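You operate a simulated robot arm through the tools that you are given. There is no shell and no other tool. Be economical: measure what you need, move in short steps, check, and stop when the job is done.

The job below is to be done with a simulated robot arm. You get a single attempt, and the scene is never put back.

JOB
Take the black-lid jar from the clear patch of the long bench and leave it on top of the grey pad. Take the wash cup and put it on the back step of the green bench. Close the bench drawer. Open the lamp desk drawer, fetch the red lamp from the inside of the lamp desk drawer and set it on the top of the black stand and shut the drawer again. Turn the log knob to 90. Put the steel cup marked "first" from the back corner of the long bench on top of the white tub there and the steel cup marked "last" on the top of the short bench. The order is free. Set down upright: black-lid jar, wash cup, steel cup.
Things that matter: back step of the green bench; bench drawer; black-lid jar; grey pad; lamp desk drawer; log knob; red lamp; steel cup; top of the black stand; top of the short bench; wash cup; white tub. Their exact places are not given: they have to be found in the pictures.

Only the result counts: the job must be done as asked and must still hold three seconds after the hand-in. Knocking over, shifting, dropping, spilling or breaking anything else fails it. Lids that push on must go on centred and level and be pressed home; caps that screw on are set level and turned clockwise until they are tight.

ROBOT AND FRAMES
A 6-joint arm with a two-finger parallel gripper on a trunk, on a base that drives. Base frame: it is fixed to the floor where the robot stands at the start and does not move with it; the origin is under the middle of the robot, x ahead of it, y to its left, z up; the surface under the hand at the start is at about z = 0.86. Lengths are in m, angles in rad, forces in N, time in s.
With the tool pointing down near the work surface it reaches from about 0.28 to 0.68 m from the robot's upright axis, wherever it stands. Its first joint turns from -2.897 to 2.897 rad. Places, roughly: back step of the green bench (124x15 cm) [-1.86, 2.78, 0.96]; bench drawer [0.3, 0.7, 0.7]; black-lid jar [0.5, 0.25, 1]; grey pad (7x11x3 cm) [0.4, 0, 0.9]; lamp desk drawer [0.4, -2.7, 0.7]; log knob [2, -9.4, 0.9]; red lamp (3x3x4 cm) [0.3, -2.8, 0.7]; steel cup [-6.75, -2.5, 0.75]; top of the black stand (27x17 cm) [-1.8, 0.4, 0.6]; top of the short bench [-6.8, 0.2, 0.8]; wash cup [0.5, 0, 1]; white tub [-7, -2.25, 0.75]. Payload 1.57 kg.
Tool frame: the origin (TCP) lies between the finger pads and is the grasp point; the fingertips stand 0.03 m ahead of it; z points along the fingers, y is the line along which they close. The gripper opens to 0.11 m. The fingers are 0.024 m wide and 0.012 m thick; the gripper's body (0.048 by 0.112 m) begins 0.078 m behind the TCP.
Orientation is told as [roll, pitch, yaw] about the base's x, y, z axes, in that order, counted from this pose: with the fingers straight down and closing along the base's y, the tool's x points along the base's -x, its y along +y and its z along -z.

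CONTROLS
- The arm moves only by the tool nudge_tool. Its argument "increments" is a list that holds one entry, the list of rows, each a list of 7 numbers: the shift along the base's x, y, z in units of 250 mm (1.0 is 250 mm), then the turn, a rotation vector about the base's x, y, z in units of 90 degrees (1.0 is 90 degrees), then the opening, from 0 (shut) to 1 (fully open). In form: [[[dx, dy, dz, wx, wy, wz, fingers], ...]]. A call has 1 to 12 rows; each row is the pose to reach, as a shift and turn from the pose commanded when the call began. A call with a number of a shift or a turn outside -1 to 1 is refused whole. Each row takes 0.2 s and may step no farther than 0.05 m and 0.15 rad from the row before; otherwise, or with a gripper value out of range, the whole call is refused. Where a pose cannot be reached the arm comes as near as it can. A force on the tool above 40 N (or 10 N above the force at the start of the call, whichever is more), or a blocked arm, ends the call early, and 0.2 s more pass. Each finger travels about 0.108 m/s and halts on what it meets, pressing with about 41 N; the grip force reading is that of the motor and also rises with nothing between the fingers. The clock runs only during rows and for 0.2 s after the last one: add rows that repeat a pose to give the fingers time. It gives the time, the measured TCP pose, the force on the tool (base axes), the opening and the grip force at its end, in the units of the frame above (readings bear some noise), with the torque about the TCP (base axes, N m) and any sound that the robot's microphone picked up.
- Cameras (640 x 400 px; columns grow to the right, rows downward): "scene" is now at [0.0466, 0.1679, 1.6282]; the picture's right is [0.41, -0.91, 0.00], its down [-0.80, -0.36, -0.48] and it looks along [0.44, 0.20, -0.88] (base axes); focal length 281 px, centre (320, 200). "wrist" rides on the gripper at [0.07, 0.016, -0.141] in the tool frame; the picture's right is [-0.23, 0.97, 0.00], its down [-0.86, -0.20, -0.48] and it looks along [-0.47, -0.11, 0.88] (tool axes); focal length 222 px, centre (320, 200).
- get_image(camera): a new picture of that camera. The clock stands still meanwhile.
- raise_lower(by): slides the trunk up (or, below 0, down) by that many m; the arm and the scene camera ride with it, the base frame stays. It gives what a move gives, with no picture.
- steer(legs): drives the robot by 1 to 6 legs, each [ahead, left, turn to the left] in m, m and rad, along the robot's own axes; the way and the turn of a leg run together, so that a leg with both is an arc; at most 1.5 m and 3.142 rad a leg. The arm and the cameras ride along, it lands a little off, and it stops where it bumps. It gives what a move gives.
- head_to(pan, tilt): turns the head with the scene camera to pan (to the left, within 2.094 rad either way) and tilt (down, from -0.506 to 1.204), counted from straight ahead of the robot. It gives what a move gives.
- measure_at(camera, pixels): for up to 12 pixels [column, row] of the newest picture of that camera ("zoom" is the newest enlarged one), the place [x, y, z] in the base frame of the surface seen there, good to about 0.002 m, but the place of the scene camera against the robot may be out by one fixed shift of up to 0.018 m in any direction. The clock stands still meanwhile.
- enlarge(camera, box): a new picture of the part [left, top, right, bottom] of that camera's present view, enlarged. The clock stands still meanwhile.
- hand_in(): hands the job in; it is judged then, once.

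Keep the steps short. Do not move on a guess: measure, check each grasp and each placing, and mend mistakes. In all there are 138 turns and 154 pictures (those below and enlarged ones count). Leave the gripper open and the arm clear of the work at the hand-in unless told otherwise, and finish with a single line.

The tools are called as name(argument=value, ...) on one line, values as JSON. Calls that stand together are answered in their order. nudge_tool: Moves the arm, as the interface text tells. Its arguments: {"type":"object","properties":{"increments":{"type":"array","items":{"type":"array","items":{"type":"array","items":{"type":"number"}}}}},"required":["increments"]} The other tools are called the same way: raise_lower (by) slides the trunk up or down; steer (legs) drives the base; head_to (pan, tilt) turns the head that bears the scene camera; get_image (camera) takes a picture; measure_at (camera, pixels) gives the place of the surface under pixels of a picture; enlarge (camera, box) takes an enlarged picture of a part of a camera's view; hand_in () hands the job in.

At the start:

```text
time: 0.0
position: [0.4141, 0.1814, 1.1899]
tool_rot: [0.0, 0.002, 0.0]
contact_force: [-0.5, -0.3, 0.2]
moment: [-0.03, 0.01, -0.02]
grip_width: 0.11
grip_force: 0.2
trunk travel left (down, up): [-0.25, 0.34]
robot x, y, heading: [0.0011, -0.0005, 0.0]
head pan, tilt: [0.421, 1.066]
```

scene: 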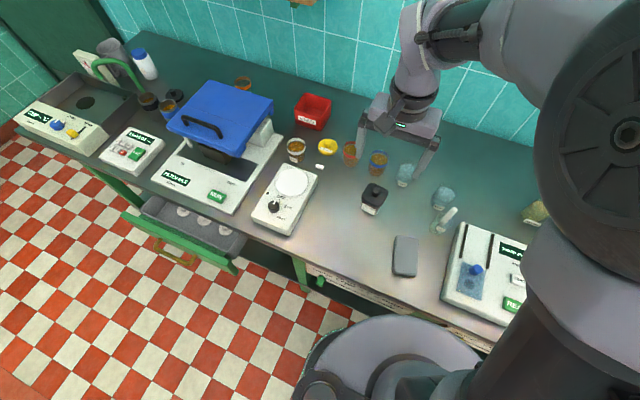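
wrist: 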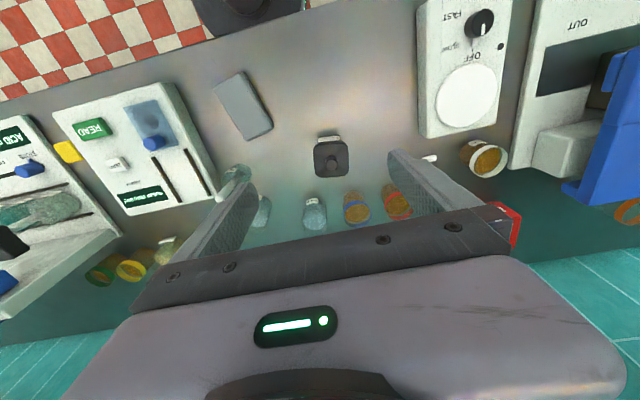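

I see the black-lid jar near (373,197) and the grey pad near (405,256). I'll zoom in on the bench middle to identify the wash cup.

enlarge(camera="scene", box=[280, 110, 480, 290])

enlarge(camera="wrist", box=[200, 60, 440, 240])

measure_at(camera="scene", pixels=[[374, 190], [369, 210], [405, 240], [405, 256], [404, 270], [393, 256], [416, 256], [380, 160], [406, 172], [350, 152], [440, 198], [350, 230]])

```text
2.22 times, centred on (380, 200) of scene
```

zoom: 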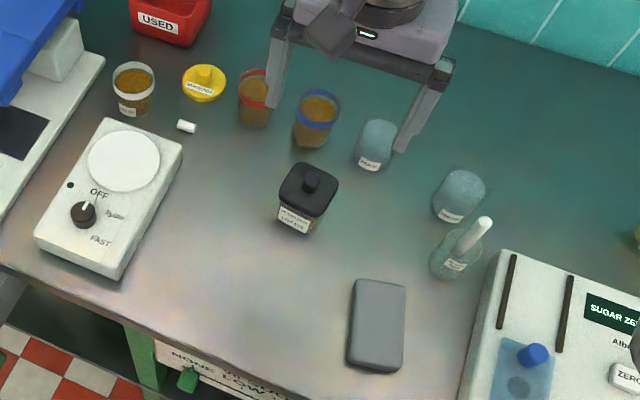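

```text
2.22 times, centred on (320, 150) of wrist
```

zoom: 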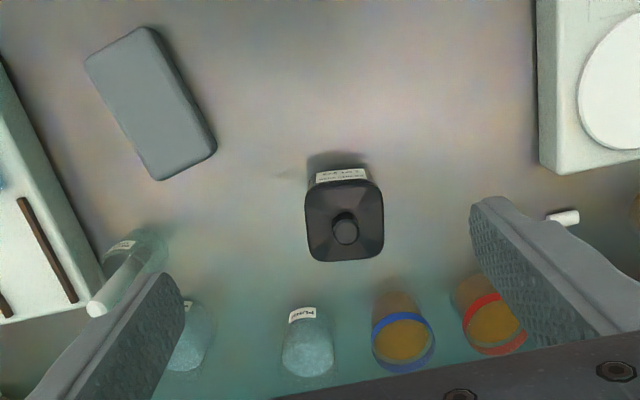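

```text
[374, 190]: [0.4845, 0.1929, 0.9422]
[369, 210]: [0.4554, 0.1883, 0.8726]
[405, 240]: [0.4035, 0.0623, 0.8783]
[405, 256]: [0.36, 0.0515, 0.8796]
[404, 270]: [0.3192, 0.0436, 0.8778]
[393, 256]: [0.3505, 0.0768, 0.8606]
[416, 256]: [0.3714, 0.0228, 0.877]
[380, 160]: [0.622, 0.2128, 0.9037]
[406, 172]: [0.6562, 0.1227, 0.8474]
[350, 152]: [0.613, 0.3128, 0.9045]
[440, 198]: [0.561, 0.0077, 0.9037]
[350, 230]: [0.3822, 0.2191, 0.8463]
```

The pale blue cups carry labels. I'll zoom in to read them and measure with the wrist camera to find the scene camera's shift.

enlarge(camera="scene", box=[390, 150, 470, 240])

enlarge(camera="scene", box=[350, 140, 430, 220])

measure_at(camera="wrist", pixels=[[330, 147], [316, 155], [344, 155], [330, 173], [237, 85], [243, 105], [260, 125], [227, 105], [257, 98], [314, 214], [350, 100], [232, 183]])

```text
4.44 times, centred on (430, 195) of scene
```

zoom: 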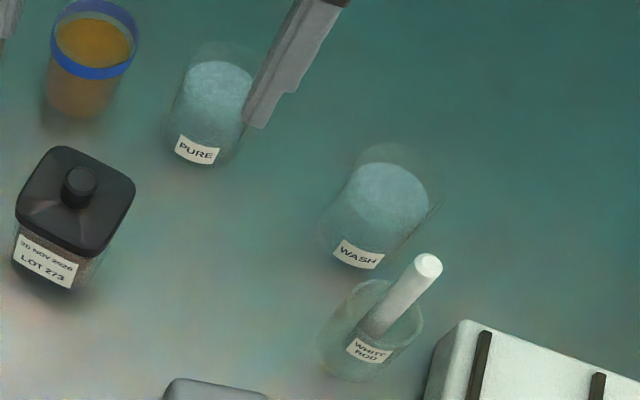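

```text
5.00 times, centred on (390, 180) of scene
```

zoom: 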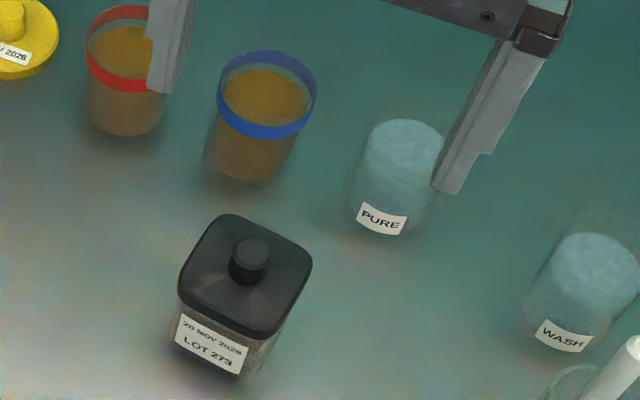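

```text
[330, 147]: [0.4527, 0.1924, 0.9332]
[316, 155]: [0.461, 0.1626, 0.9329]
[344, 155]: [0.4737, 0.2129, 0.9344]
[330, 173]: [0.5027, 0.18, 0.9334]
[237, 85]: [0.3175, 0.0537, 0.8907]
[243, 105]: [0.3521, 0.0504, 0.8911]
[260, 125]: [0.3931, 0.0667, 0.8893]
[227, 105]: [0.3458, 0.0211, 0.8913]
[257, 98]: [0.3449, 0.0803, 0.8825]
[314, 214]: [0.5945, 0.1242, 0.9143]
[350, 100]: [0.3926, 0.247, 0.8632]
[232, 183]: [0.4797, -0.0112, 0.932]
```

The cup at scene (440,198) is labelled WASH. Now I'll look closer at the jar to see how lid and body widths compare, and measure them.

enlarge(camera="scene", box=[352, 178, 394, 220])

measure_at(camera="zoom", pixels=[[330, 40], [200, 130], [440, 130], [360, 240], [160, 230], [340, 300], [160, 300], [300, 350], [370, 280], [320, 90]])

measure_at(camera="wrist", pixels=[[316, 147], [345, 145], [346, 174], [316, 176], [331, 162], [336, 138], [325, 139], [212, 88], [247, 138], [271, 127], [240, 72]])

enlarge(camera="wrist", box=[300, 120, 364, 184])

```text
9.52 times, centred on (373, 199) of scene
```

zoom: 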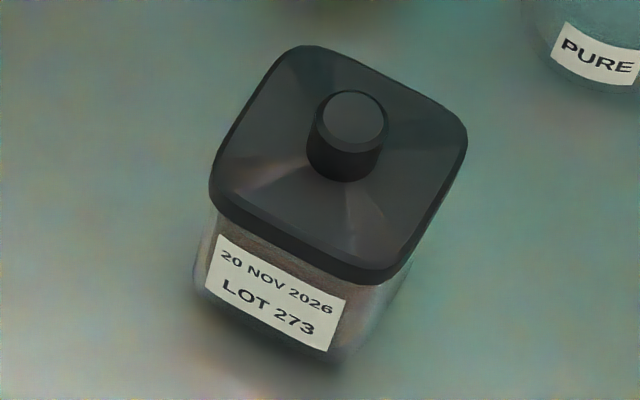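

```text
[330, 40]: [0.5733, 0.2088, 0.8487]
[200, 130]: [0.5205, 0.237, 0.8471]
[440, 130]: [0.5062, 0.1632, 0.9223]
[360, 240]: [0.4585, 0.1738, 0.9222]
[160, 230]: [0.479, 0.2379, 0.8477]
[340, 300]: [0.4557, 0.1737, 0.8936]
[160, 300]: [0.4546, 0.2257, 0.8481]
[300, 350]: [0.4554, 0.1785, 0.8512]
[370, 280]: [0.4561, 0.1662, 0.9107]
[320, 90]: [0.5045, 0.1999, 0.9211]
```

```text
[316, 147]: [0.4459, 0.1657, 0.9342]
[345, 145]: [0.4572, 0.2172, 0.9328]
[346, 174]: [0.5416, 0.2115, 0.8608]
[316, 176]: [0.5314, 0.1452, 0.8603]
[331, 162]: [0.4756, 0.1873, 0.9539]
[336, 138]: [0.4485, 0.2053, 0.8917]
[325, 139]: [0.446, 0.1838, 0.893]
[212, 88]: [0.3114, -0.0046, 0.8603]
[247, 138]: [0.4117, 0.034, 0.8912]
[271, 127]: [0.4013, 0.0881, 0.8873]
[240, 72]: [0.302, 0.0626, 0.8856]
```

```text
6.25 times, centred on (332, 152) of wrist
```

zoom: 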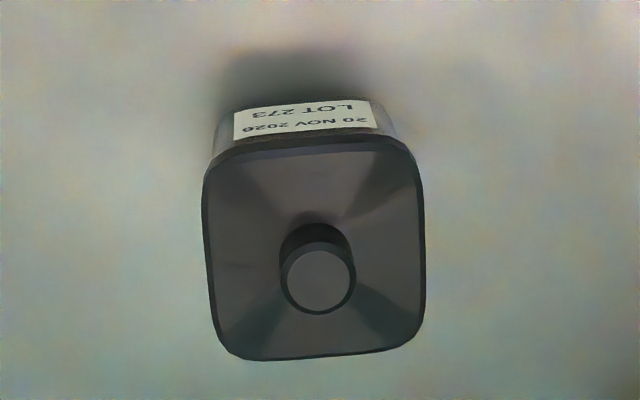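

The wrist camera agrees with the bench at z≈0.860. The jar's knob is at about (0.476,0.187) and the lid top is at 0.934. The scene camera reads about 12 mm low. I'll descend over the jar with a yaw of about -8°, gripper open.

nudge_tool(increments=[[[0.05, 0.004, -0.16, 0, 0, -0.018, 1], [0.1, 0.008, -0.32, 0, 0, -0.036, 1], [0.15, 0.012, -0.48, 0, 0, -0.054, 1], [0.2, 0.017, -0.64, 0, 0, -0.072, 1], [0.248, 0.022, -0.8, 0, 0, -0.089, 1], [0.248, 0.022, -0.8, 0, 0, -0.089, 1]]])

get_image(camera="wrist")

```text
time: 1.4
position: [0.4758, 0.1855, 0.9883]
tool_rot: [-0.001, -0.001, -0.139]
contact_force: [-1.0, 0.1, 1.0]
moment: [0.0, -0.01, 0.02]
grip_width: 0.1101
grip_force: 0.0
trunk travel left (down, up): [-0.25, 0.34]
robot x, y, heading: [0.0013, -0.0034, 0.003]
head pan, tilt: [0.421, 1.066]
```

```text
145 pictures are left
```

wrist: 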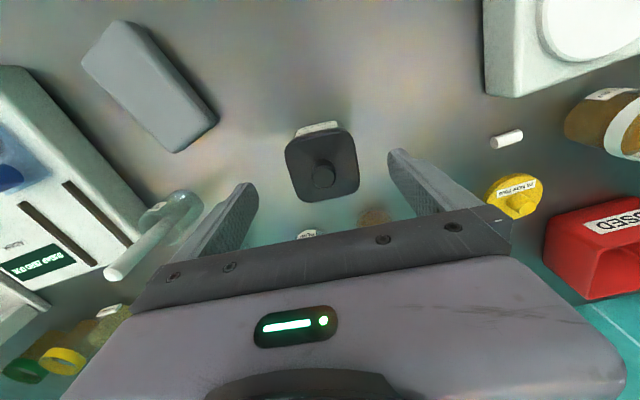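

The jar sits between the fingers. I'll lower to z≈0.90 and close.

nudge_tool(increments=[[[0, 0.004, -0.18, 0, 0, 0, 1], [0, 0.004, -0.353, 0, 0, 0, 1], [0, 0.004, -0.353, 0, 0, 0, 1], [0, 0.004, -0.353, 0, 0, 0, 0.3], [0, 0.004, -0.353, 0, 0, 0, 0.3], [0, 0.004, -0.353, 0, 0, 0, 0.3], [0, 0.004, -0.353, 0, 0, 0, 0.3], [0, 0.004, -0.353, 0, 0, 0, 0.3]]])

get_image(camera="wrist")

```text
time: 3.2
position: [0.4745, 0.1862, 0.9013]
tool_rot: [0.0, 0.003, -0.14]
contact_force: [-0.2, -0.2, -0.1]
moment: [0.03, -0.01, 0.03]
grip_width: 0.0652
grip_force: 40.7
trunk travel left (down, up): [-0.25, 0.34]
robot x, y, heading: [-0.0, -0.0067, -0.002]
head pan, tilt: [0.421, 1.066]
```

```text
144 pictures are left
```

wrist: 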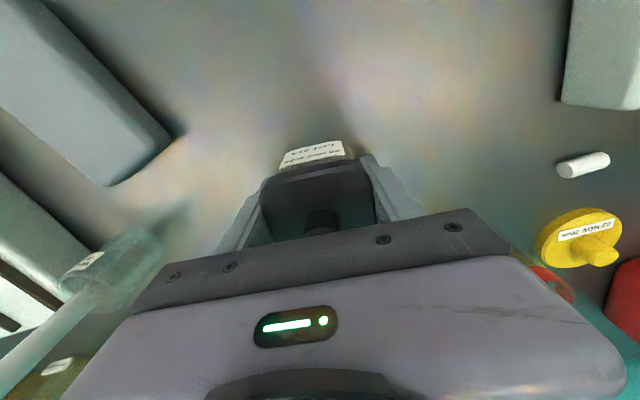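

It grips at 0.065. I'll lift 25 mm as a test and check that the body follows the lid.

nudge_tool(increments=[[[0, 0, 0.03, 0, 0, 0, 0.3], [0, 0, 0.1, 0, 0, 0, 0.3], [0, 0, 0.1, 0, 0, 0, 0.3]]])

enlarge(camera="wrist", box=[220, 120, 420, 260])

enlarge(camera="scene", box=[340, 140, 420, 240])

```text
time: 4.0
position: [0.4758, 0.1883, 0.9262]
tool_rot: [0.001, 0.001, -0.138]
contact_force: [0.9, 0.2, -1.8]
moment: [-0.01, 0.04, 0.0]
grip_width: 0.0652
grip_force: 40.9
trunk travel left (down, up): [-0.25, 0.34]
robot x, y, heading: [-0.0016, -0.0001, 0.001]
head pan, tilt: [0.421, 1.066]
```

```text
2.86 times, centred on (320, 190) of wrist
```

zoom: 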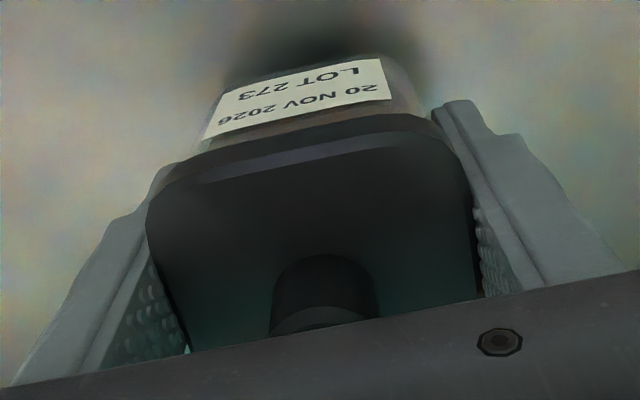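

```text
4.00 times, centred on (380, 190) of scene
```

zoom: 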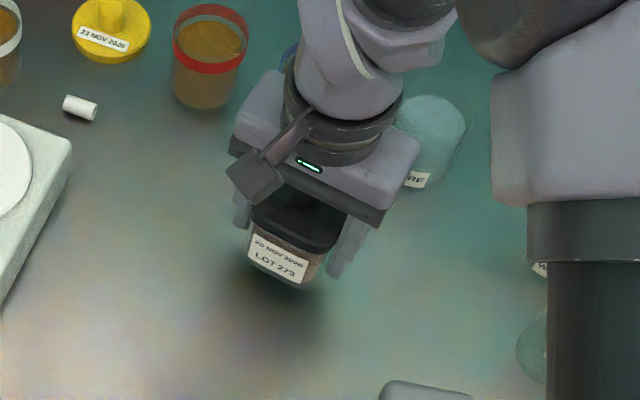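

The whole jar came up. I'll raise it and carry it above the pad centre at about (0.357,0.045).

nudge_tool(increments=[[[0, 0, 0.18, 0, 0, 0, 0.3], [-0.095, -0.115, 0.22, 0, 0, 0, 0.3], [-0.19, -0.23, 0.22, 0, 0, 0, 0.3], [-0.285, -0.344, 0.22, 0, 0, 0, 0.3], [-0.38, -0.459, 0.22, 0, 0, 0, 0.3], [-0.475, -0.573, 0.22, 0, 0, 0, 0.3], [-0.475, -0.573, 0.22, 0, 0, 0, 0.3]]])

get_image(camera="wrist")

get_image(camera="scene")

```text
time: 5.6
position: [0.3581, 0.0432, 0.9822]
tool_rot: [0.0, 0.0, -0.139]
contact_force: [-0.5, 0.2, -1.7]
moment: [0.02, 0.0, 0.03]
grip_width: 0.0649
grip_force: 41.2
trunk travel left (down, up): [-0.25, 0.34]
robot x, y, heading: [0.0001, -0.0007, 0.0]
head pan, tilt: [0.421, 1.066]
```

```text
141 pictures are left
```

wrist: 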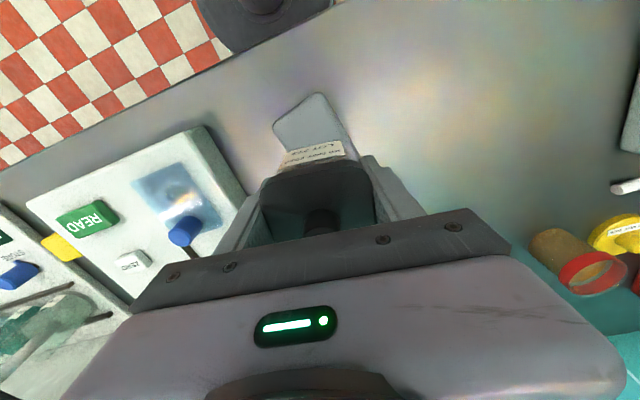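

```text
140 pictures are left
```

scene: 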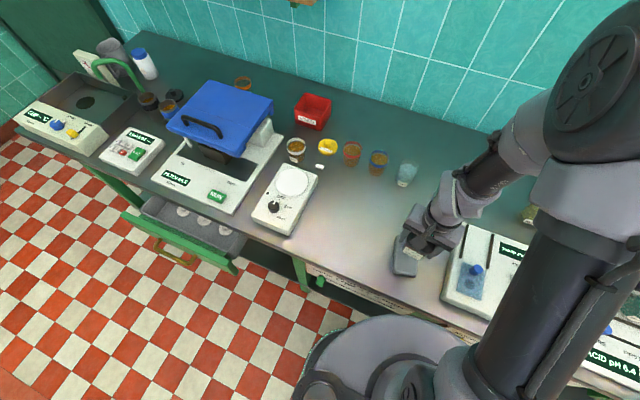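

I'll measure the pad's visible edges, the device's nearest edge and the jar's label foot.

measure_at(camera="wrist", pixels=[[275, 128], [318, 94], [346, 125], [300, 120], [203, 130], [243, 192], [195, 150], [225, 175], [310, 148], [250, 160]])

measure_at(camera="scene", pixels=[[460, 232], [447, 275], [445, 292], [452, 280], [404, 268], [405, 173]])

```text
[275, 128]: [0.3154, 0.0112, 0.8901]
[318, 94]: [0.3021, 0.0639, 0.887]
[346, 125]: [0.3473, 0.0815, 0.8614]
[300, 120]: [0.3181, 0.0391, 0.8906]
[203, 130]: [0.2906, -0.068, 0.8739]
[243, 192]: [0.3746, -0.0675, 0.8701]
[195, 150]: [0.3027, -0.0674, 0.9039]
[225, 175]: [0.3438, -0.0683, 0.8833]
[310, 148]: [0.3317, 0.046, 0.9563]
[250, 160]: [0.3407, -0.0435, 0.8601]
```

```text
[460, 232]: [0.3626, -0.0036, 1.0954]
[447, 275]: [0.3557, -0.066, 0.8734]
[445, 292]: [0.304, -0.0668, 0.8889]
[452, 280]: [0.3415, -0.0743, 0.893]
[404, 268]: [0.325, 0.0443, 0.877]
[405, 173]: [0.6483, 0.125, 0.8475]
```

The device is clear at y=-0.068. I'll turn the jar 22° to align with the pad, centre it and lower to just above contact.

nudge_tool(increments=[[[0, 0.01, 0, 0, 0, 0.08, 0.3], [-0.006, 0.018, 0, 0, 0, 0.16, 0.3], [-0.008, 0.018, 0, 0, 0, 0.24, 0.3], [-0.008, 0.018, -0.1, 0, 0, 0.24, 0.3], [-0.008, 0.018, -0.18, 0, 0, 0.24, 0.3], [-0.008, 0.018, -0.196, 0, 0, 0.24, 0.3], [-0.008, 0.018, -0.196, 0, 0, 0.24, 0.3]]])

enlarge(camera="wrist", box=[220, 60, 420, 200])

```text
time: 7.2
position: [0.3531, 0.0494, 0.9314]
tool_rot: [0.001, 0.001, 0.236]
contact_force: [0.2, -0.7, -1.7]
moment: [-0.01, 0.01, 0.01]
grip_width: 0.0651
grip_force: 41.1
trunk travel left (down, up): [-0.25, 0.34]
robot x, y, heading: [-0.0006, 0.0012, -0.002]
head pan, tilt: [0.421, 1.066]
```

```text
2.86 times, centred on (320, 130) of wrist
```

zoom: 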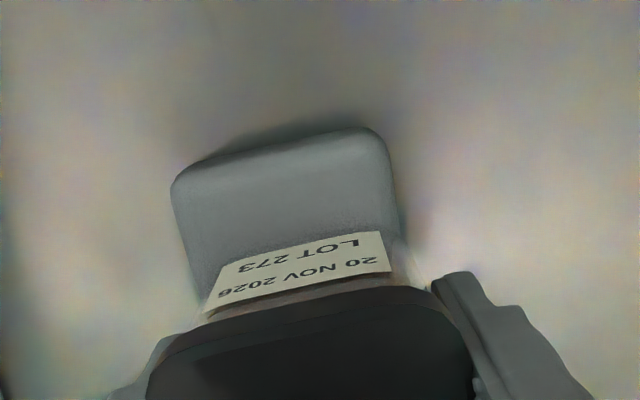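

Aligned and just above the pad, with the force unchanged at -1.7. I'll go down a few mm until contact shows.

nudge_tool(increments=[[[0, 0, -0.006, 0, 0, 0, 0.3], [0, 0, -0.01, 0, 0, 0, 0.3], [0, 0, -0.01, 0, 0, 0, 0.3]]])

```text
time: 8.0
position: [0.3537, 0.05, 0.9302]
tool_rot: [0.0, -0.002, 0.24]
contact_force: [-0.6, 4.5, 27.8]
moment: [-0.05, 0.01, 0.05]
grip_width: 0.0652
grip_force: 41.2
trunk travel left (down, up): [-0.25, 0.34]
robot x, y, heading: [0.0002, 0.0026, 0.005]
head pan, tilt: [0.421, 1.066]
```

The jar is on the pad (27.8 N). I'll ease up 1 mm, open to 0.85 and lift straight off.

nudge_tool(increments=[[[0, 0, 0.006, 0, 0, 0, 0.3], [0, 0, 0.006, 0, 0, 0, 0.85], [0, 0, 0.006, 0, 0, 0, 0.85], [0, 0, 0.006, 0, 0, 0, 0.85], [0, 0, 0.15, 0, 0, 0, 0.85], [0, 0, 0.32, 0, 0, 0, 0.85], [0, 0, 0.5, 0, 0, 0, 0.85], [0, 0, 0.68, 0, 0, 0, 0.9]]])

get_image(camera="wrist")

get_image(camera="scene")

```text
time: 9.8
position: [0.3546, 0.0468, 1.1002]
tool_rot: [0.0, 0.0, 0.237]
contact_force: [0.4, -0.4, 0.2]
moment: [0.0, -0.01, 0.03]
grip_width: 0.099
grip_force: 0.1
trunk travel left (down, up): [-0.25, 0.34]
robot x, y, heading: [0.0001, -0.0, 0.0]
head pan, tilt: [0.421, 1.066]
```

```text
138 pictures are left
```

wrist: 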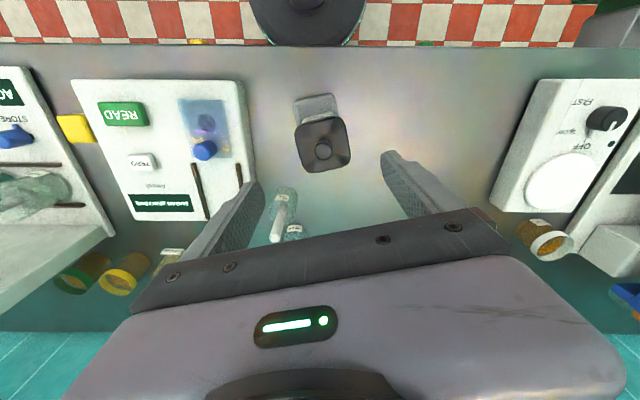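

```text
137 pictures are left
```

scene: 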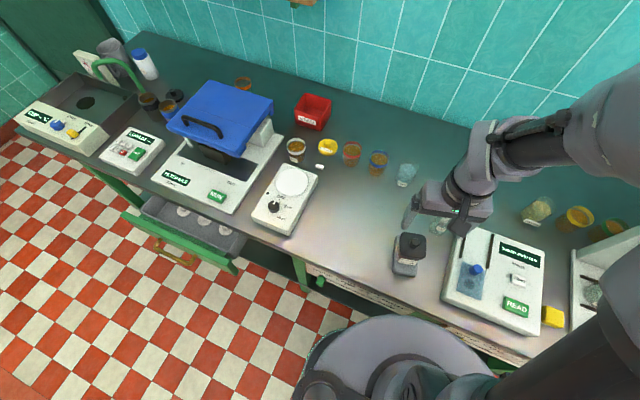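

The jar stands on the pad. I'll move higher towards the wash cup with yaw back to 0 and look.

nudge_tool(increments=[[[0.1, 0.05, 0.1, 0, 0, -0.05, 1], [0.2, 0.05, 0.2, 0, 0, -0.1, 1], [0.36, 0.05, 0.28, 0, 0, -0.15, 1], [0.5, 0.05, 0.3, 0, 0, -0.15, 1], [0.5, 0.05, 0.3, 0, 0, -0.15, 1]]])

get_image(camera="wrist")

get_image(camera="scene")

```text
time: 11.0
position: [0.4801, 0.0607, 1.1731]
tool_rot: [-0.001, 0.0, 0.003]
contact_force: [0.6, 0.3, -0.2]
moment: [-0.01, -0.01, -0.03]
grip_width: 0.1099
grip_force: 0.1
trunk travel left (down, up): [-0.25, 0.34]
robot x, y, heading: [-0.0016, -0.0005, 0.003]
head pan, tilt: [0.421, 1.066]
```

```text
136 pictures are left
```

wrist: 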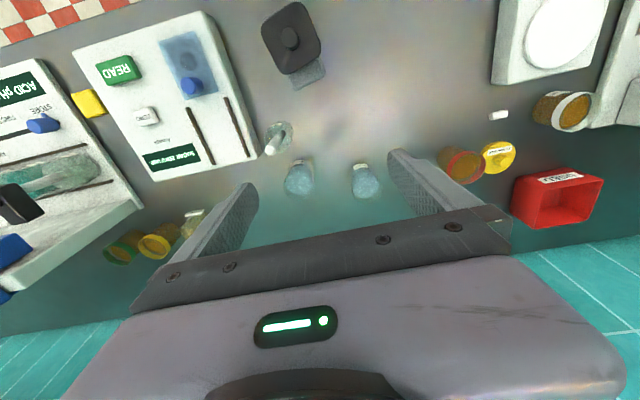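

```text
135 pictures are left
```

scene: 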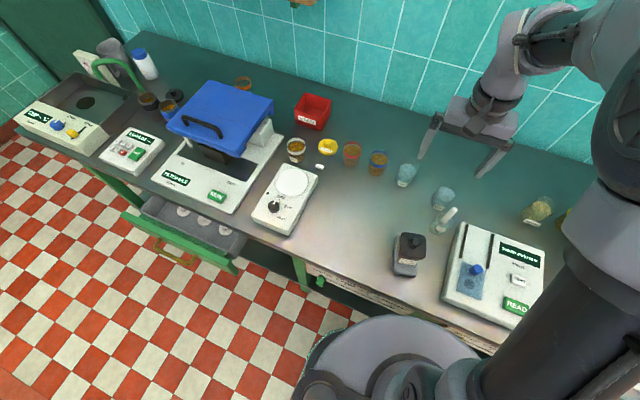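

enlarge(camera="wrist", box=[250, 110, 350, 210])

measure_at(camera="wrist", pixels=[[300, 163], [300, 175], [300, 185], [288, 178], [311, 178], [284, 188], [313, 190], [270, 150], [278, 128], [279, 137], [300, 195], [255, 158]])

enlarge(camera="scene", box=[410, 170, 480, 240])

measure_at(camera="zoom", pixels=[[300, 100], [250, 140], [340, 140], [290, 180], [265, 210], [355, 190], [230, 160], [300, 60]])

```text
4.00 times, centred on (300, 160) of wrist
```

zoom: 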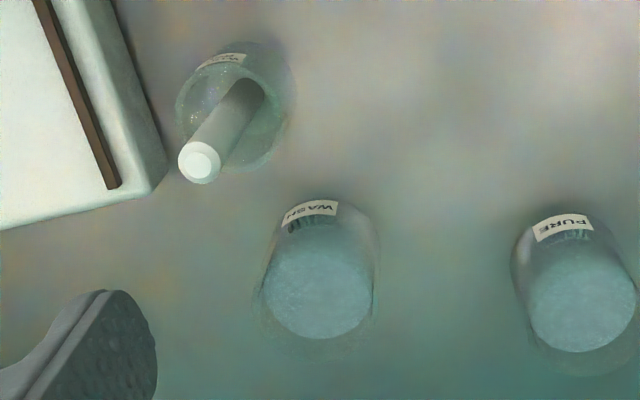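

```text
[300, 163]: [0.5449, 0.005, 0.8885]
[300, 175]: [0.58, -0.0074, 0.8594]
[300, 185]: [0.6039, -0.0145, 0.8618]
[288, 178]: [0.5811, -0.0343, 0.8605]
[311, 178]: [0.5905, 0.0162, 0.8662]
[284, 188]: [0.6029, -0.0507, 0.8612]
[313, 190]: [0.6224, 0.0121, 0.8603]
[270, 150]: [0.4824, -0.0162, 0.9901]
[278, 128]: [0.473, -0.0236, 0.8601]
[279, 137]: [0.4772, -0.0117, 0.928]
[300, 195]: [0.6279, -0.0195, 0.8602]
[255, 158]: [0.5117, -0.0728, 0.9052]
```

```text
5.71 times, centred on (445, 205) of scene
```

zoom: 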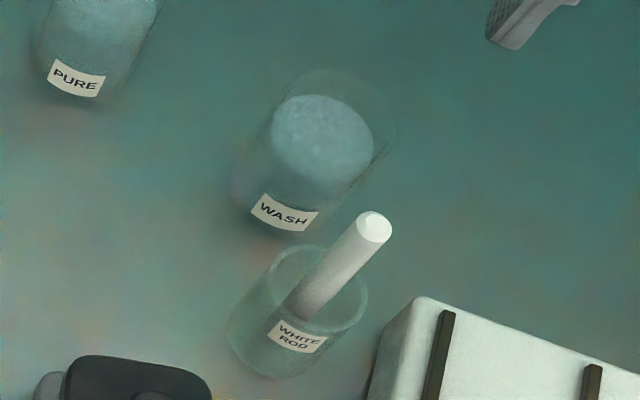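

```text
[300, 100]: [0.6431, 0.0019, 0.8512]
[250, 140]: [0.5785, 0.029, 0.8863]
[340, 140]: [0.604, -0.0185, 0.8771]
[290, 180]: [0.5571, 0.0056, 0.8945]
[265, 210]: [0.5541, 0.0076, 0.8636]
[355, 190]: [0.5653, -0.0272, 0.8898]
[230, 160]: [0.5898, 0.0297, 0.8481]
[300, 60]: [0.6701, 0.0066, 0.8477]
```

The cup's label front is at about (0.545,0.005). Crossing the wrist and scene rays on the liquid surface puts the cup axis at about (0.578,-0.004), with a diameter of about 0.06. I'll go above it at z≈1.0 first.

nudge_tool(increments=[[[0.1, -0.07, -0.12, 0, 0, 0, 1], [0.2, -0.14, -0.24, 0, 0, 0, 1], [0.3, -0.2, -0.36, 0, 0, 0, 1], [0.392, -0.259, -0.48, 0, 0, 0, 1], [0.392, -0.259, -0.64, 0, 0, 0, 1], [0.392, -0.259, -0.64, 0, 0, 0, 1]]])

get_image(camera="wrist")

enlarge(camera="scene", box=[390, 140, 500, 250])

```text
time: 12.4
position: [0.5795, -0.0001, 1.0163]
tool_rot: [0.0, 0.0, 0.003]
contact_force: [0.5, -0.3, -0.8]
moment: [0.03, -0.01, 0.01]
grip_width: 0.1101
grip_force: 0.0
trunk travel left (down, up): [-0.25, 0.34]
robot x, y, heading: [-0.0049, -0.0006, 0.002]
head pan, tilt: [0.421, 1.066]
```

```text
132 pictures are left
```

wrist: 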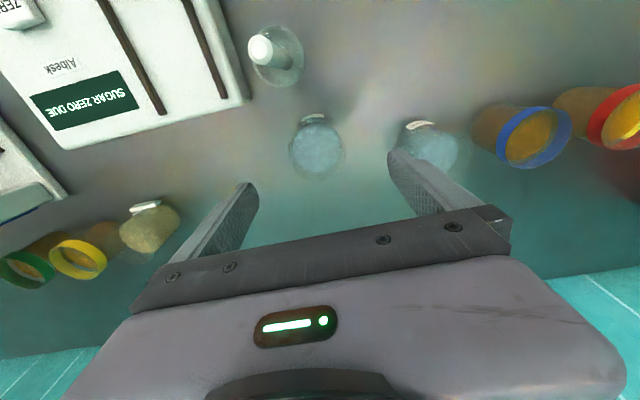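

```text
3.64 times, centred on (445, 195) of scene
```

zoom: 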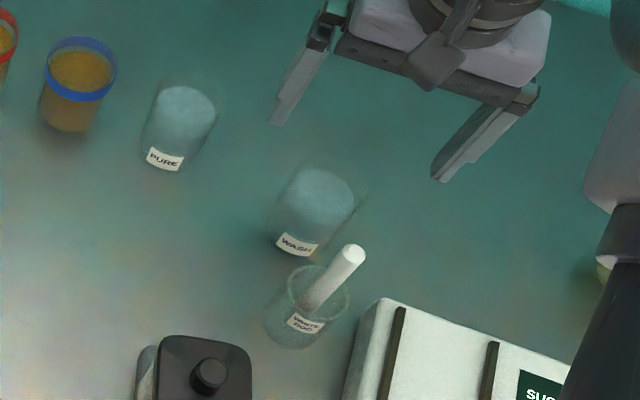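

The liquid disc is centred at (317,150). The TCP axis projects there at (320,149), so it's aligned within about 3 mm. I'll lower to 0.902 and close gently.

nudge_tool(increments=[[[0, -0.012, -0.15, 0, 0, 0, 1], [0, -0.012, -0.3, 0, 0, 0, 1], [0, -0.012, -0.455, 0, 0, 0, 1], [0, -0.012, -0.455, 0, 0, 0, 1], [0, -0.012, -0.455, 0, 0, 0, 0.7], [0, -0.012, -0.455, 0, 0, 0, 0.6], [0, -0.012, -0.455, 0, 0, 0, 0.5], [0, -0.012, -0.455, 0, 0, 0, 0.4], [0, -0.012, -0.455, 0, 0, 0, 0.4], [0, -0.012, -0.455, 0, 0, 0, 0.4]]])

get_image(camera="wrist")

```text
time: 14.6
position: [0.5801, -0.0071, 0.9043]
tool_rot: [0.001, 0.0, 0.002]
contact_force: [0.4, 1.2, 1.4]
moment: [0.12, -0.07, 0.02]
grip_width: 0.0564
grip_force: 40.9
trunk travel left (down, up): [-0.25, 0.34]
robot x, y, heading: [0.0027, 0.0013, 0.0]
head pan, tilt: [0.421, 1.066]
```

```text
130 pictures are left
```

wrist: 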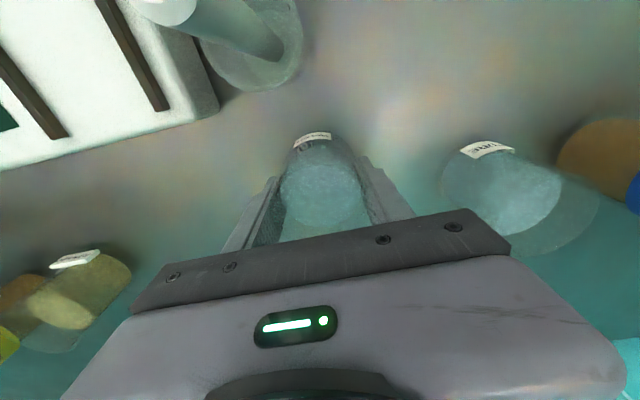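

Gripped at 0.056. The cup's foot is about 0.043 below the TCP. I'll lift it straight up gently.

nudge_tool(increments=[[[0, 0, 0.05, 0, 0, 0, 0.4], [0, 0, 0.15, 0, 0, 0, 0.4], [0, 0, 0.3, 0, 0, 0, 0.4], [0, 0, 0.45, 0, 0, 0, 0.4], [0, 0, 0.6, 0, 0, 0, 0.4], [0, 0, 0.75, 0, 0, 0, 0.4], [0, 0, 0.9, 0, 0, 0, 0.4], [-0.1, 0, 1, 0, 0, 0, 0.4], [-0.25, 0, 1, 0, 0, 0, 0.4], [-0.4, 0, 1, 0, 0, 0, 0.4], [-0.55, 0, 1, 0, 0, 0, 0.4], [-0.7, 0, 1, 0, 0, 0, 0.4]]])

get_image(camera="wrist")

head_to(pan=1.9, tilt=0.4)

get_image(camera="scene")

```text
time: 17.2
position: [0.3991, -0.0052, 1.1526]
tool_rot: [-0.001, 0.0, 0.002]
contact_force: [0.0, 0.6, -1.3]
moment: [0.0, -0.05, -0.01]
grip_width: 0.0564
grip_force: 41.2
trunk travel left (down, up): [-0.25, 0.34]
robot x, y, heading: [0.0015, -0.0005, 0.004]
head pan, tilt: [0.421, 1.066]
```

```text
129 pictures are left
```

wrist: 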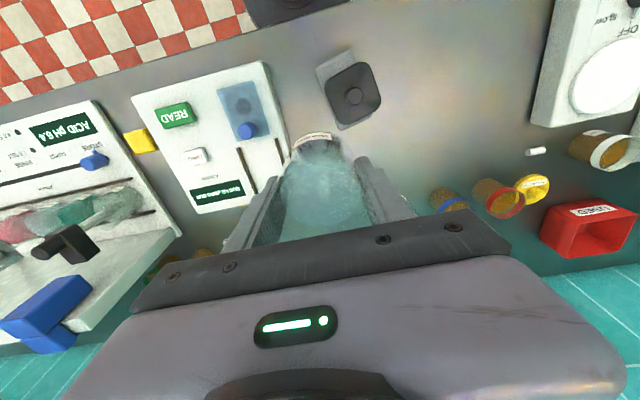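

```text
time: 18.8
position: [0.4019, -0.0048, 1.1518]
tool_rot: [0.0, -0.001, 0.003]
contact_force: [-0.1, -0.4, -1.4]
moment: [-0.01, -0.05, -0.02]
grip_width: 0.0567
grip_force: 41.5
trunk travel left (down, up): [-0.25, 0.34]
robot x, y, heading: [-0.0001, -0.0025, -0.002]
head pan, tilt: [1.901, 0.4]
```

```text
128 pictures are left
```

scene: 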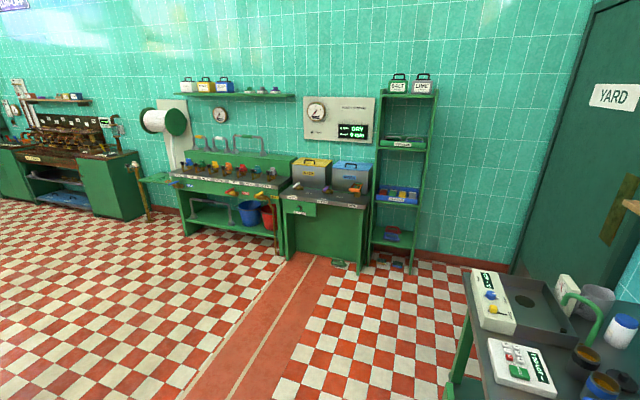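

The cup is held upright. Across the room there's a green bench along the y wall. I'll enlarge and measure it.

enlarge(camera="scene", box=[130, 120, 390, 280])

measure_at(camera="zoom", pixels=[[130, 90], [200, 90], [270, 100], [350, 115], [110, 135], [240, 150], [350, 160], [200, 70], [420, 100], [500, 195], [110, 250], [350, 270]])

measure_at(camera="scene", pixels=[[180, 250], [280, 255], [400, 262], [290, 300], [150, 178], [120, 215], [300, 200], [340, 205]])

```text
2.46 times, centred on (260, 200) of scene
```

zoom: 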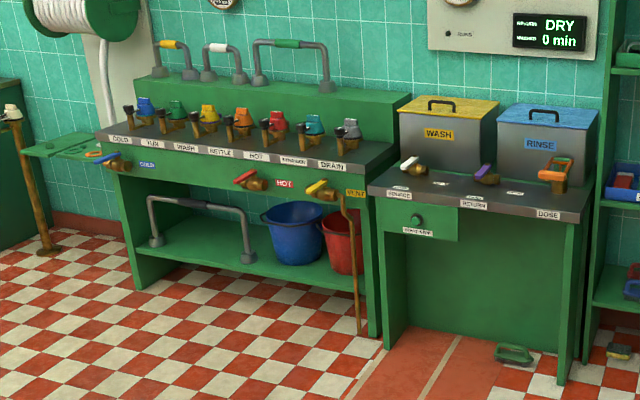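

```text
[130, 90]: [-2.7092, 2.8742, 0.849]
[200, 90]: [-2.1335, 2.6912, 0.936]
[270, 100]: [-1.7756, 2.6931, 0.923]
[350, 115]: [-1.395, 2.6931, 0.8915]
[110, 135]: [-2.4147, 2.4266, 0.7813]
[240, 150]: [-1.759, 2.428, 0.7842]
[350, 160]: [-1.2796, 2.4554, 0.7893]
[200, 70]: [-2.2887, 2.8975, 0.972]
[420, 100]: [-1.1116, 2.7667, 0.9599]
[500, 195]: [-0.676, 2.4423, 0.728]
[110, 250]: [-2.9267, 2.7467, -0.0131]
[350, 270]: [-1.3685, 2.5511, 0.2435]
```

```text
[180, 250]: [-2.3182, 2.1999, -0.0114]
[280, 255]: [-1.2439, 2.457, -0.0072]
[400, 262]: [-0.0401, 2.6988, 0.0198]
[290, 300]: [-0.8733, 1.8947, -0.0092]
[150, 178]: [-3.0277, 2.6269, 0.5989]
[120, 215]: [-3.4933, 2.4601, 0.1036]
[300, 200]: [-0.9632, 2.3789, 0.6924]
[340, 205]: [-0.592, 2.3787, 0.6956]
```

The back step's top is at about z 0.96, its front edge at y≈2.69 and x from -2.45 to about -1.2. I'll back off from the bench, turn left, then look again before driving over.

steer(legs=[[-0.4, 0, 0], [0, 0, 1.5708]])

head_to(pan=0.6, tilt=0.45)

get_image(camera="scene")

```text
time: 25.1
position: [-0.3892, 0.403, 1.1517]
tool_rot: [-0.001, 0.0, 1.552]
contact_force: [-0.7, 0.4, -1.6]
moment: [0.01, 0.0, -0.01]
grip_width: 0.0564
grip_force: 40.7
trunk travel left (down, up): [-0.25, 0.34]
robot x, y, heading: [-0.4001, -0.0016, 1.551]
head pan, tilt: [1.901, 0.4]
```

```text
time: 26.6
position: [-0.3875, 0.4028, 1.1499]
tool_rot: [0.0, 0.003, 1.551]
contact_force: [-0.2, 0.6, -1.4]
moment: [-0.01, 0.0, 0.0]
grip_width: 0.0565
grip_force: 41.0
trunk travel left (down, up): [-0.25, 0.34]
robot x, y, heading: [-0.4007, 0.0005, 1.55]
head pan, tilt: [0.6, 0.45]
```

```text
126 pictures are left
```

scene: 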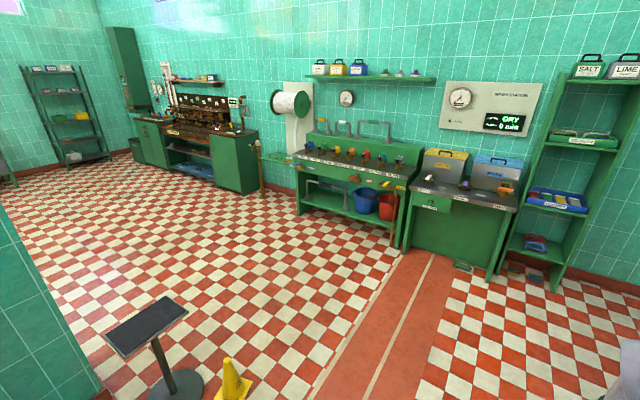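

The floor toward the green bench is clear; the black stand and a cone sit far to the left. I'll drive ahead, then sidestep left, staying about 1.1 m short of the bench.

steer(legs=[[1.3, 0, 0], [0, 1.15, 0.02]])

head_to(pan=-0.25, tilt=0.5)

get_image(camera="scene")

```text
time: 38.5
position: [-1.5041, 1.7186, 1.1513]
tool_rot: [0.0, 0.001, 1.562]
contact_force: [-0.1, 0.0, -2.4]
moment: [0.02, -0.03, -0.01]
grip_width: 0.0567
grip_force: 41.1
trunk travel left (down, up): [-0.25, 0.34]
robot x, y, heading: [-1.512, 1.3158, 1.564]
head pan, tilt: [0.6, 0.45]
```

```text
time: 39.6
position: [-1.5031, 1.7189, 1.1519]
tool_rot: [0.001, -0.001, 1.562]
contact_force: [-0.6, -0.9, -2.0]
moment: [0.02, -0.02, -0.05]
grip_width: 0.0564
grip_force: 41.1
trunk travel left (down, up): [-0.25, 0.34]
robot x, y, heading: [-1.5159, 1.3178, 1.563]
head pan, tilt: [-0.25, 0.499]
```

```text
125 pictures are left
```

scene: 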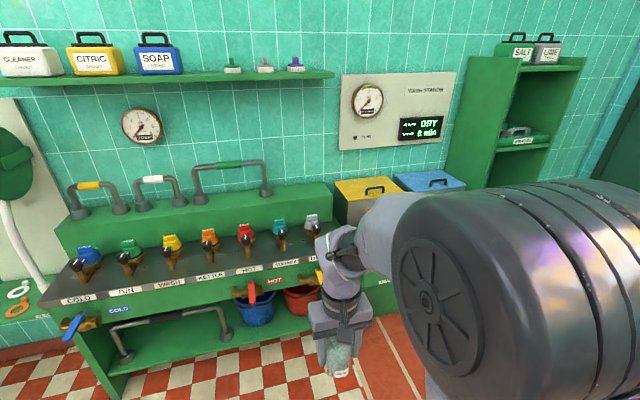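

enlarge(camera="scene", box=[50, 130, 350, 320])

measure_at(camera="scene", pixels=[[267, 190], [290, 188], [290, 200], [320, 185], [329, 195], [290, 212], [315, 236], [200, 205], [200, 77], [150, 75], [310, 260], [250, 165]])

measure_at(camera="scene", pixels=[[268, 200], [255, 193], [278, 199], [300, 195], [300, 185], [326, 183], [250, 290], [235, 325], [320, 275], [312, 220], [300, 268], [290, 205]])

```text
2.11 times, centred on (200, 225) of scene
```

zoom: 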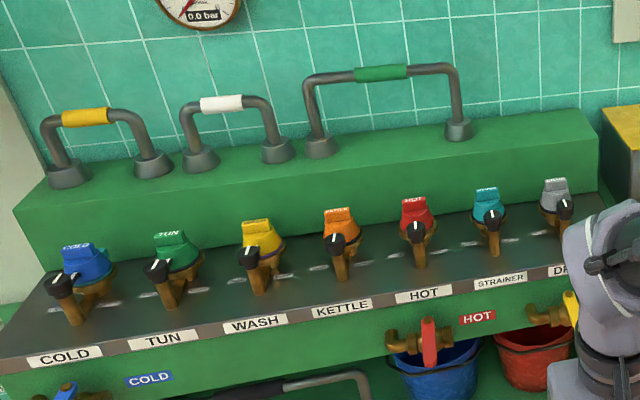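

```text
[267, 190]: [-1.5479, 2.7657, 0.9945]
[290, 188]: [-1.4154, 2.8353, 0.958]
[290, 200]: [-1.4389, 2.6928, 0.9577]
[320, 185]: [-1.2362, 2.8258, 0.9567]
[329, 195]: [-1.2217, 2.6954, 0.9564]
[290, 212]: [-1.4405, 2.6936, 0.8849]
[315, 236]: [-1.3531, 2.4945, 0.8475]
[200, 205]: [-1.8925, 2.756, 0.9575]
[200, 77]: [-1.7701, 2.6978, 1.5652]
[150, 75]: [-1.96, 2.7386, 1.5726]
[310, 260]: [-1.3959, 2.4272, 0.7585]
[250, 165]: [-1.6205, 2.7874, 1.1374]
```

```text
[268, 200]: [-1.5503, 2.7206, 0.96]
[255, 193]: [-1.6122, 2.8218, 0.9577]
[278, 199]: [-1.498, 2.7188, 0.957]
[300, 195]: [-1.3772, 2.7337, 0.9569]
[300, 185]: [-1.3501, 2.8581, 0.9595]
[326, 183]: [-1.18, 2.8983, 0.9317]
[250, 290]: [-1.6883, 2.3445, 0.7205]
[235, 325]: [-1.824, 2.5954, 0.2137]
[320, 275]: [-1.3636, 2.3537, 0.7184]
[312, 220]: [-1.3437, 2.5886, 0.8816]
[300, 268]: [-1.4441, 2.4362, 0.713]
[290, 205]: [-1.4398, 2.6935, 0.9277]
```

The step top is clear between the third handle's post (x≈-1.55) and the right end (x≈-1.22). I'll drive 0.5 m closer, then look down at the tap pipe and floor before the final approach.

steer(legs=[[0.5, 0, 0.007]])

head_to(pan=0.3, tilt=0.95)

get_image(camera="scene")

get_image(camera="wrist")

```text
time: 42.5
position: [-1.5054, 2.206, 1.1515]
tool_rot: [0.001, 0.0, 1.573]
contact_force: [-0.2, -0.6, -2.3]
moment: [0.0, 0.02, -0.01]
grip_width: 0.0566
grip_force: 41.5
trunk travel left (down, up): [-0.25, 0.34]
robot x, y, heading: [-1.5092, 1.8033, 1.576]
head pan, tilt: [-0.25, 0.499]
```

```text
time: 43.5
position: [-1.5068, 2.2056, 1.1511]
tool_rot: [-0.001, -0.001, 1.575]
contact_force: [-0.4, -0.1, -1.9]
moment: [0.03, -0.01, -0.04]
grip_width: 0.0564
grip_force: 40.8
trunk travel left (down, up): [-0.25, 0.34]
robot x, y, heading: [-1.5124, 1.8049, 1.57]
head pan, tilt: [0.3, 0.949]
```

```text
123 pictures are left
```

scene: 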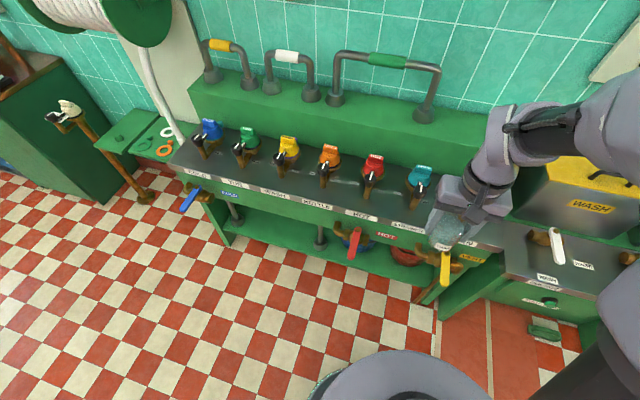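

```text
122 pictures are left
```

wrist: 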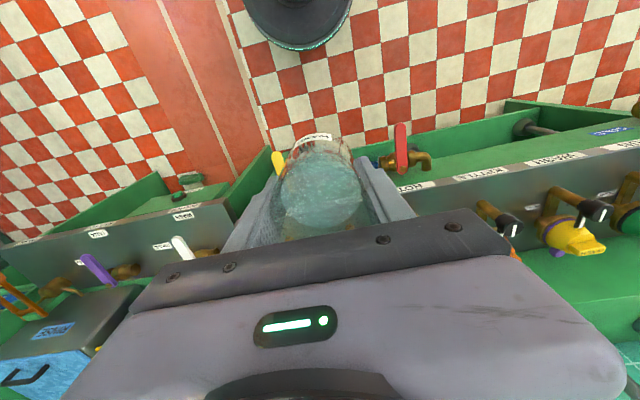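

I'll measure the tap handles, the pipe and the robot's base edge.

measure_at(camera="scene", pixels=[[353, 255], [445, 285], [447, 255], [425, 295], [418, 300], [400, 365], [430, 352], [370, 355], [320, 240], [405, 258], [448, 320]])

measure_at(camera="wrist", pixels=[[298, 40], [298, 47], [400, 125], [278, 152], [254, 30], [345, 25], [305, 115]])

```text
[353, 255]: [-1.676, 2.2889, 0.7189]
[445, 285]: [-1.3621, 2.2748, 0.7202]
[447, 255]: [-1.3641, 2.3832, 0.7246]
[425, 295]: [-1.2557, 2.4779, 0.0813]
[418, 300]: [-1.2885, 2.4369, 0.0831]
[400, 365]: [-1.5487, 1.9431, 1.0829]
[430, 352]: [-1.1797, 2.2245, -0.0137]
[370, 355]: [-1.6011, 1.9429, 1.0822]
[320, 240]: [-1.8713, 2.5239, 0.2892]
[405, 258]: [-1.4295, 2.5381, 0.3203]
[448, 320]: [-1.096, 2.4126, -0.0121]
```

```text
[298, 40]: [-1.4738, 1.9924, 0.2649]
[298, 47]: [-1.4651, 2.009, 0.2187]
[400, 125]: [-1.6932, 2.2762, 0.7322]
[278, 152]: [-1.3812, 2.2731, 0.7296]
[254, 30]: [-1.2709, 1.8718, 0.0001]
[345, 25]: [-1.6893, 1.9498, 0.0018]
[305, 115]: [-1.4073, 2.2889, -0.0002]
```

The tap handles protrude to y≈2.27 at x=-1.68 and -1.37, and my base front is about 0.22 ahead of the axis. Driving 0.29 m ahead at x≈-1.51 goes between them.

steer(legs=[[0.29, 0, 0]])

get_image(camera="wrist")

get_image(camera="scene")

```text
time: 45.5
position: [-1.5049, 2.5006, 1.1512]
tool_rot: [0.0, 0.0, 1.573]
contact_force: [-0.1, 0.6, -1.6]
moment: [-0.05, -0.01, -0.02]
grip_width: 0.0566
grip_force: 40.7
trunk travel left (down, up): [-0.25, 0.34]
robot x, y, heading: [-1.5119, 2.0991, 1.57]
head pan, tilt: [0.3, 0.949]
```

```text
121 pictures are left
```

wrist: 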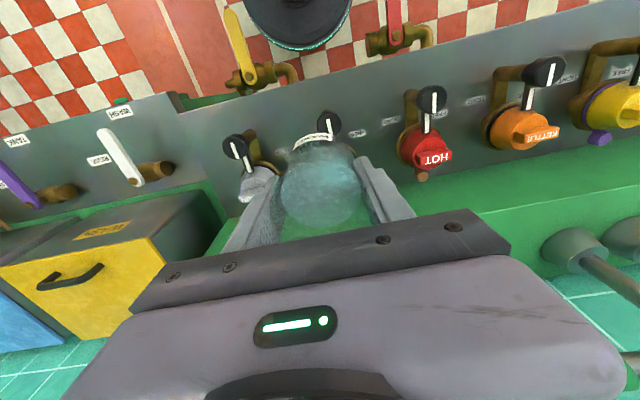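

```text
120 pictures are left
```

scene: 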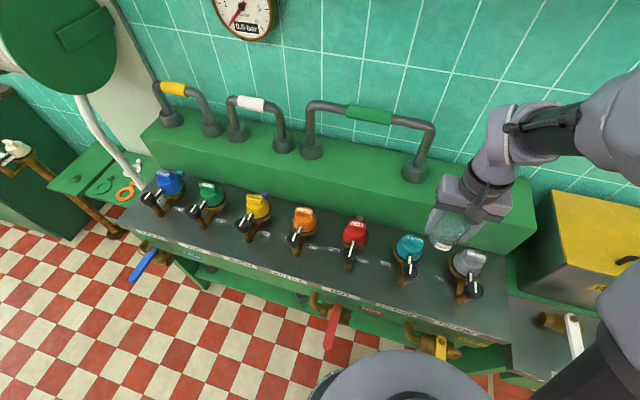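

measure_at(camera="wrist", pixels=[[470, 205], [490, 190], [520, 230], [212, 200], [216, 225], [225, 232], [300, 225], [560, 245]])

measure_at(camera="scene", pixels=[[430, 195], [415, 175], [430, 165], [420, 205], [515, 215], [533, 225], [300, 145], [470, 262]])

```text
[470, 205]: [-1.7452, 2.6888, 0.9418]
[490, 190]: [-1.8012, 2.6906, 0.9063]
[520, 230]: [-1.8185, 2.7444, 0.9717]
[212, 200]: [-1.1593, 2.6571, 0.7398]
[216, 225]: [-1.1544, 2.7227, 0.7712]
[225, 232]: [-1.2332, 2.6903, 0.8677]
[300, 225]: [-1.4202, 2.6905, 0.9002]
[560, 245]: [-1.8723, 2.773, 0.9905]
```

```text
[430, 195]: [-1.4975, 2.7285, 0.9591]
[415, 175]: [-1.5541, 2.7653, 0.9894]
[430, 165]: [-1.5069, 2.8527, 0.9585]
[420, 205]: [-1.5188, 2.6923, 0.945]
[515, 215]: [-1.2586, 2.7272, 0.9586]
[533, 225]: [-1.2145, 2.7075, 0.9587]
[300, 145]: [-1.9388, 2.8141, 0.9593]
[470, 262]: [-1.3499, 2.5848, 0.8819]
```

The wrist camera puts the step top at z 0.972 and its front at y 2.690. I'll carry the cup to (-1.39, 2.75), x first, still high.

nudge_tool(increments=[[[0.18, 0, 0, 0, 0, 0, 0.4], [0.36, 0.05, 0, 0, 0, 0, 0.4], [0.46, 0.2, 0, 0, 0, 0, 0.4], [0.46, 0.36, 0, 0, 0, 0, 0.4], [0.46, 0.52, 0, 0, 0, 0, 0.4], [0.46, 0.68, 0, 0, 0, 0, 0.4], [0.46, 0.84, 0, 0, 0, 0, 0.4], [0.46, 0.996, 0, 0, 0, 0, 0.4], [0.46, 0.996, 0, 0, 0, 0, 0.4]]])

get_image(camera="wrist")

get_image(camera="scene")

```text
time: 47.5
position: [-1.3903, 2.7482, 1.149]
tool_rot: [0.002, 0.001, 1.571]
contact_force: [0.4, -0.2, -2.2]
moment: [0.05, 0.0, 0.0]
grip_width: 0.0566
grip_force: 40.9
trunk travel left (down, up): [-0.25, 0.34]
robot x, y, heading: [-1.5139, 2.1006, 1.567]
head pan, tilt: [0.3, 0.949]
```

```text
119 pictures are left
```

wrist: 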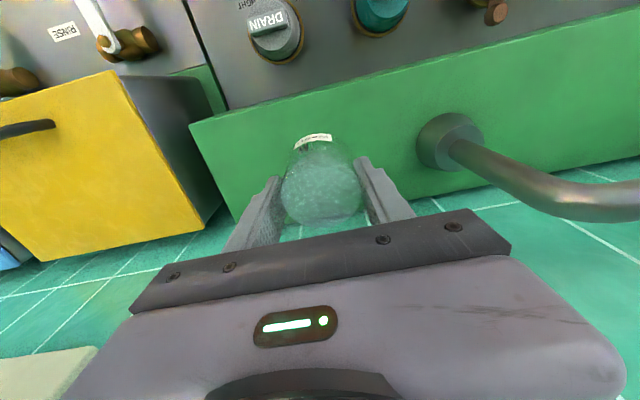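

```text
118 pictures are left
```

scene: 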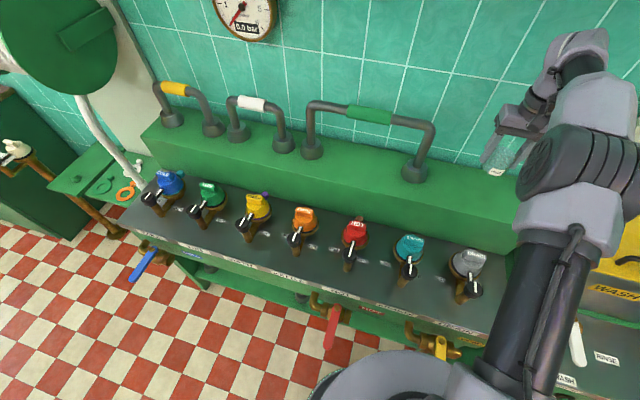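

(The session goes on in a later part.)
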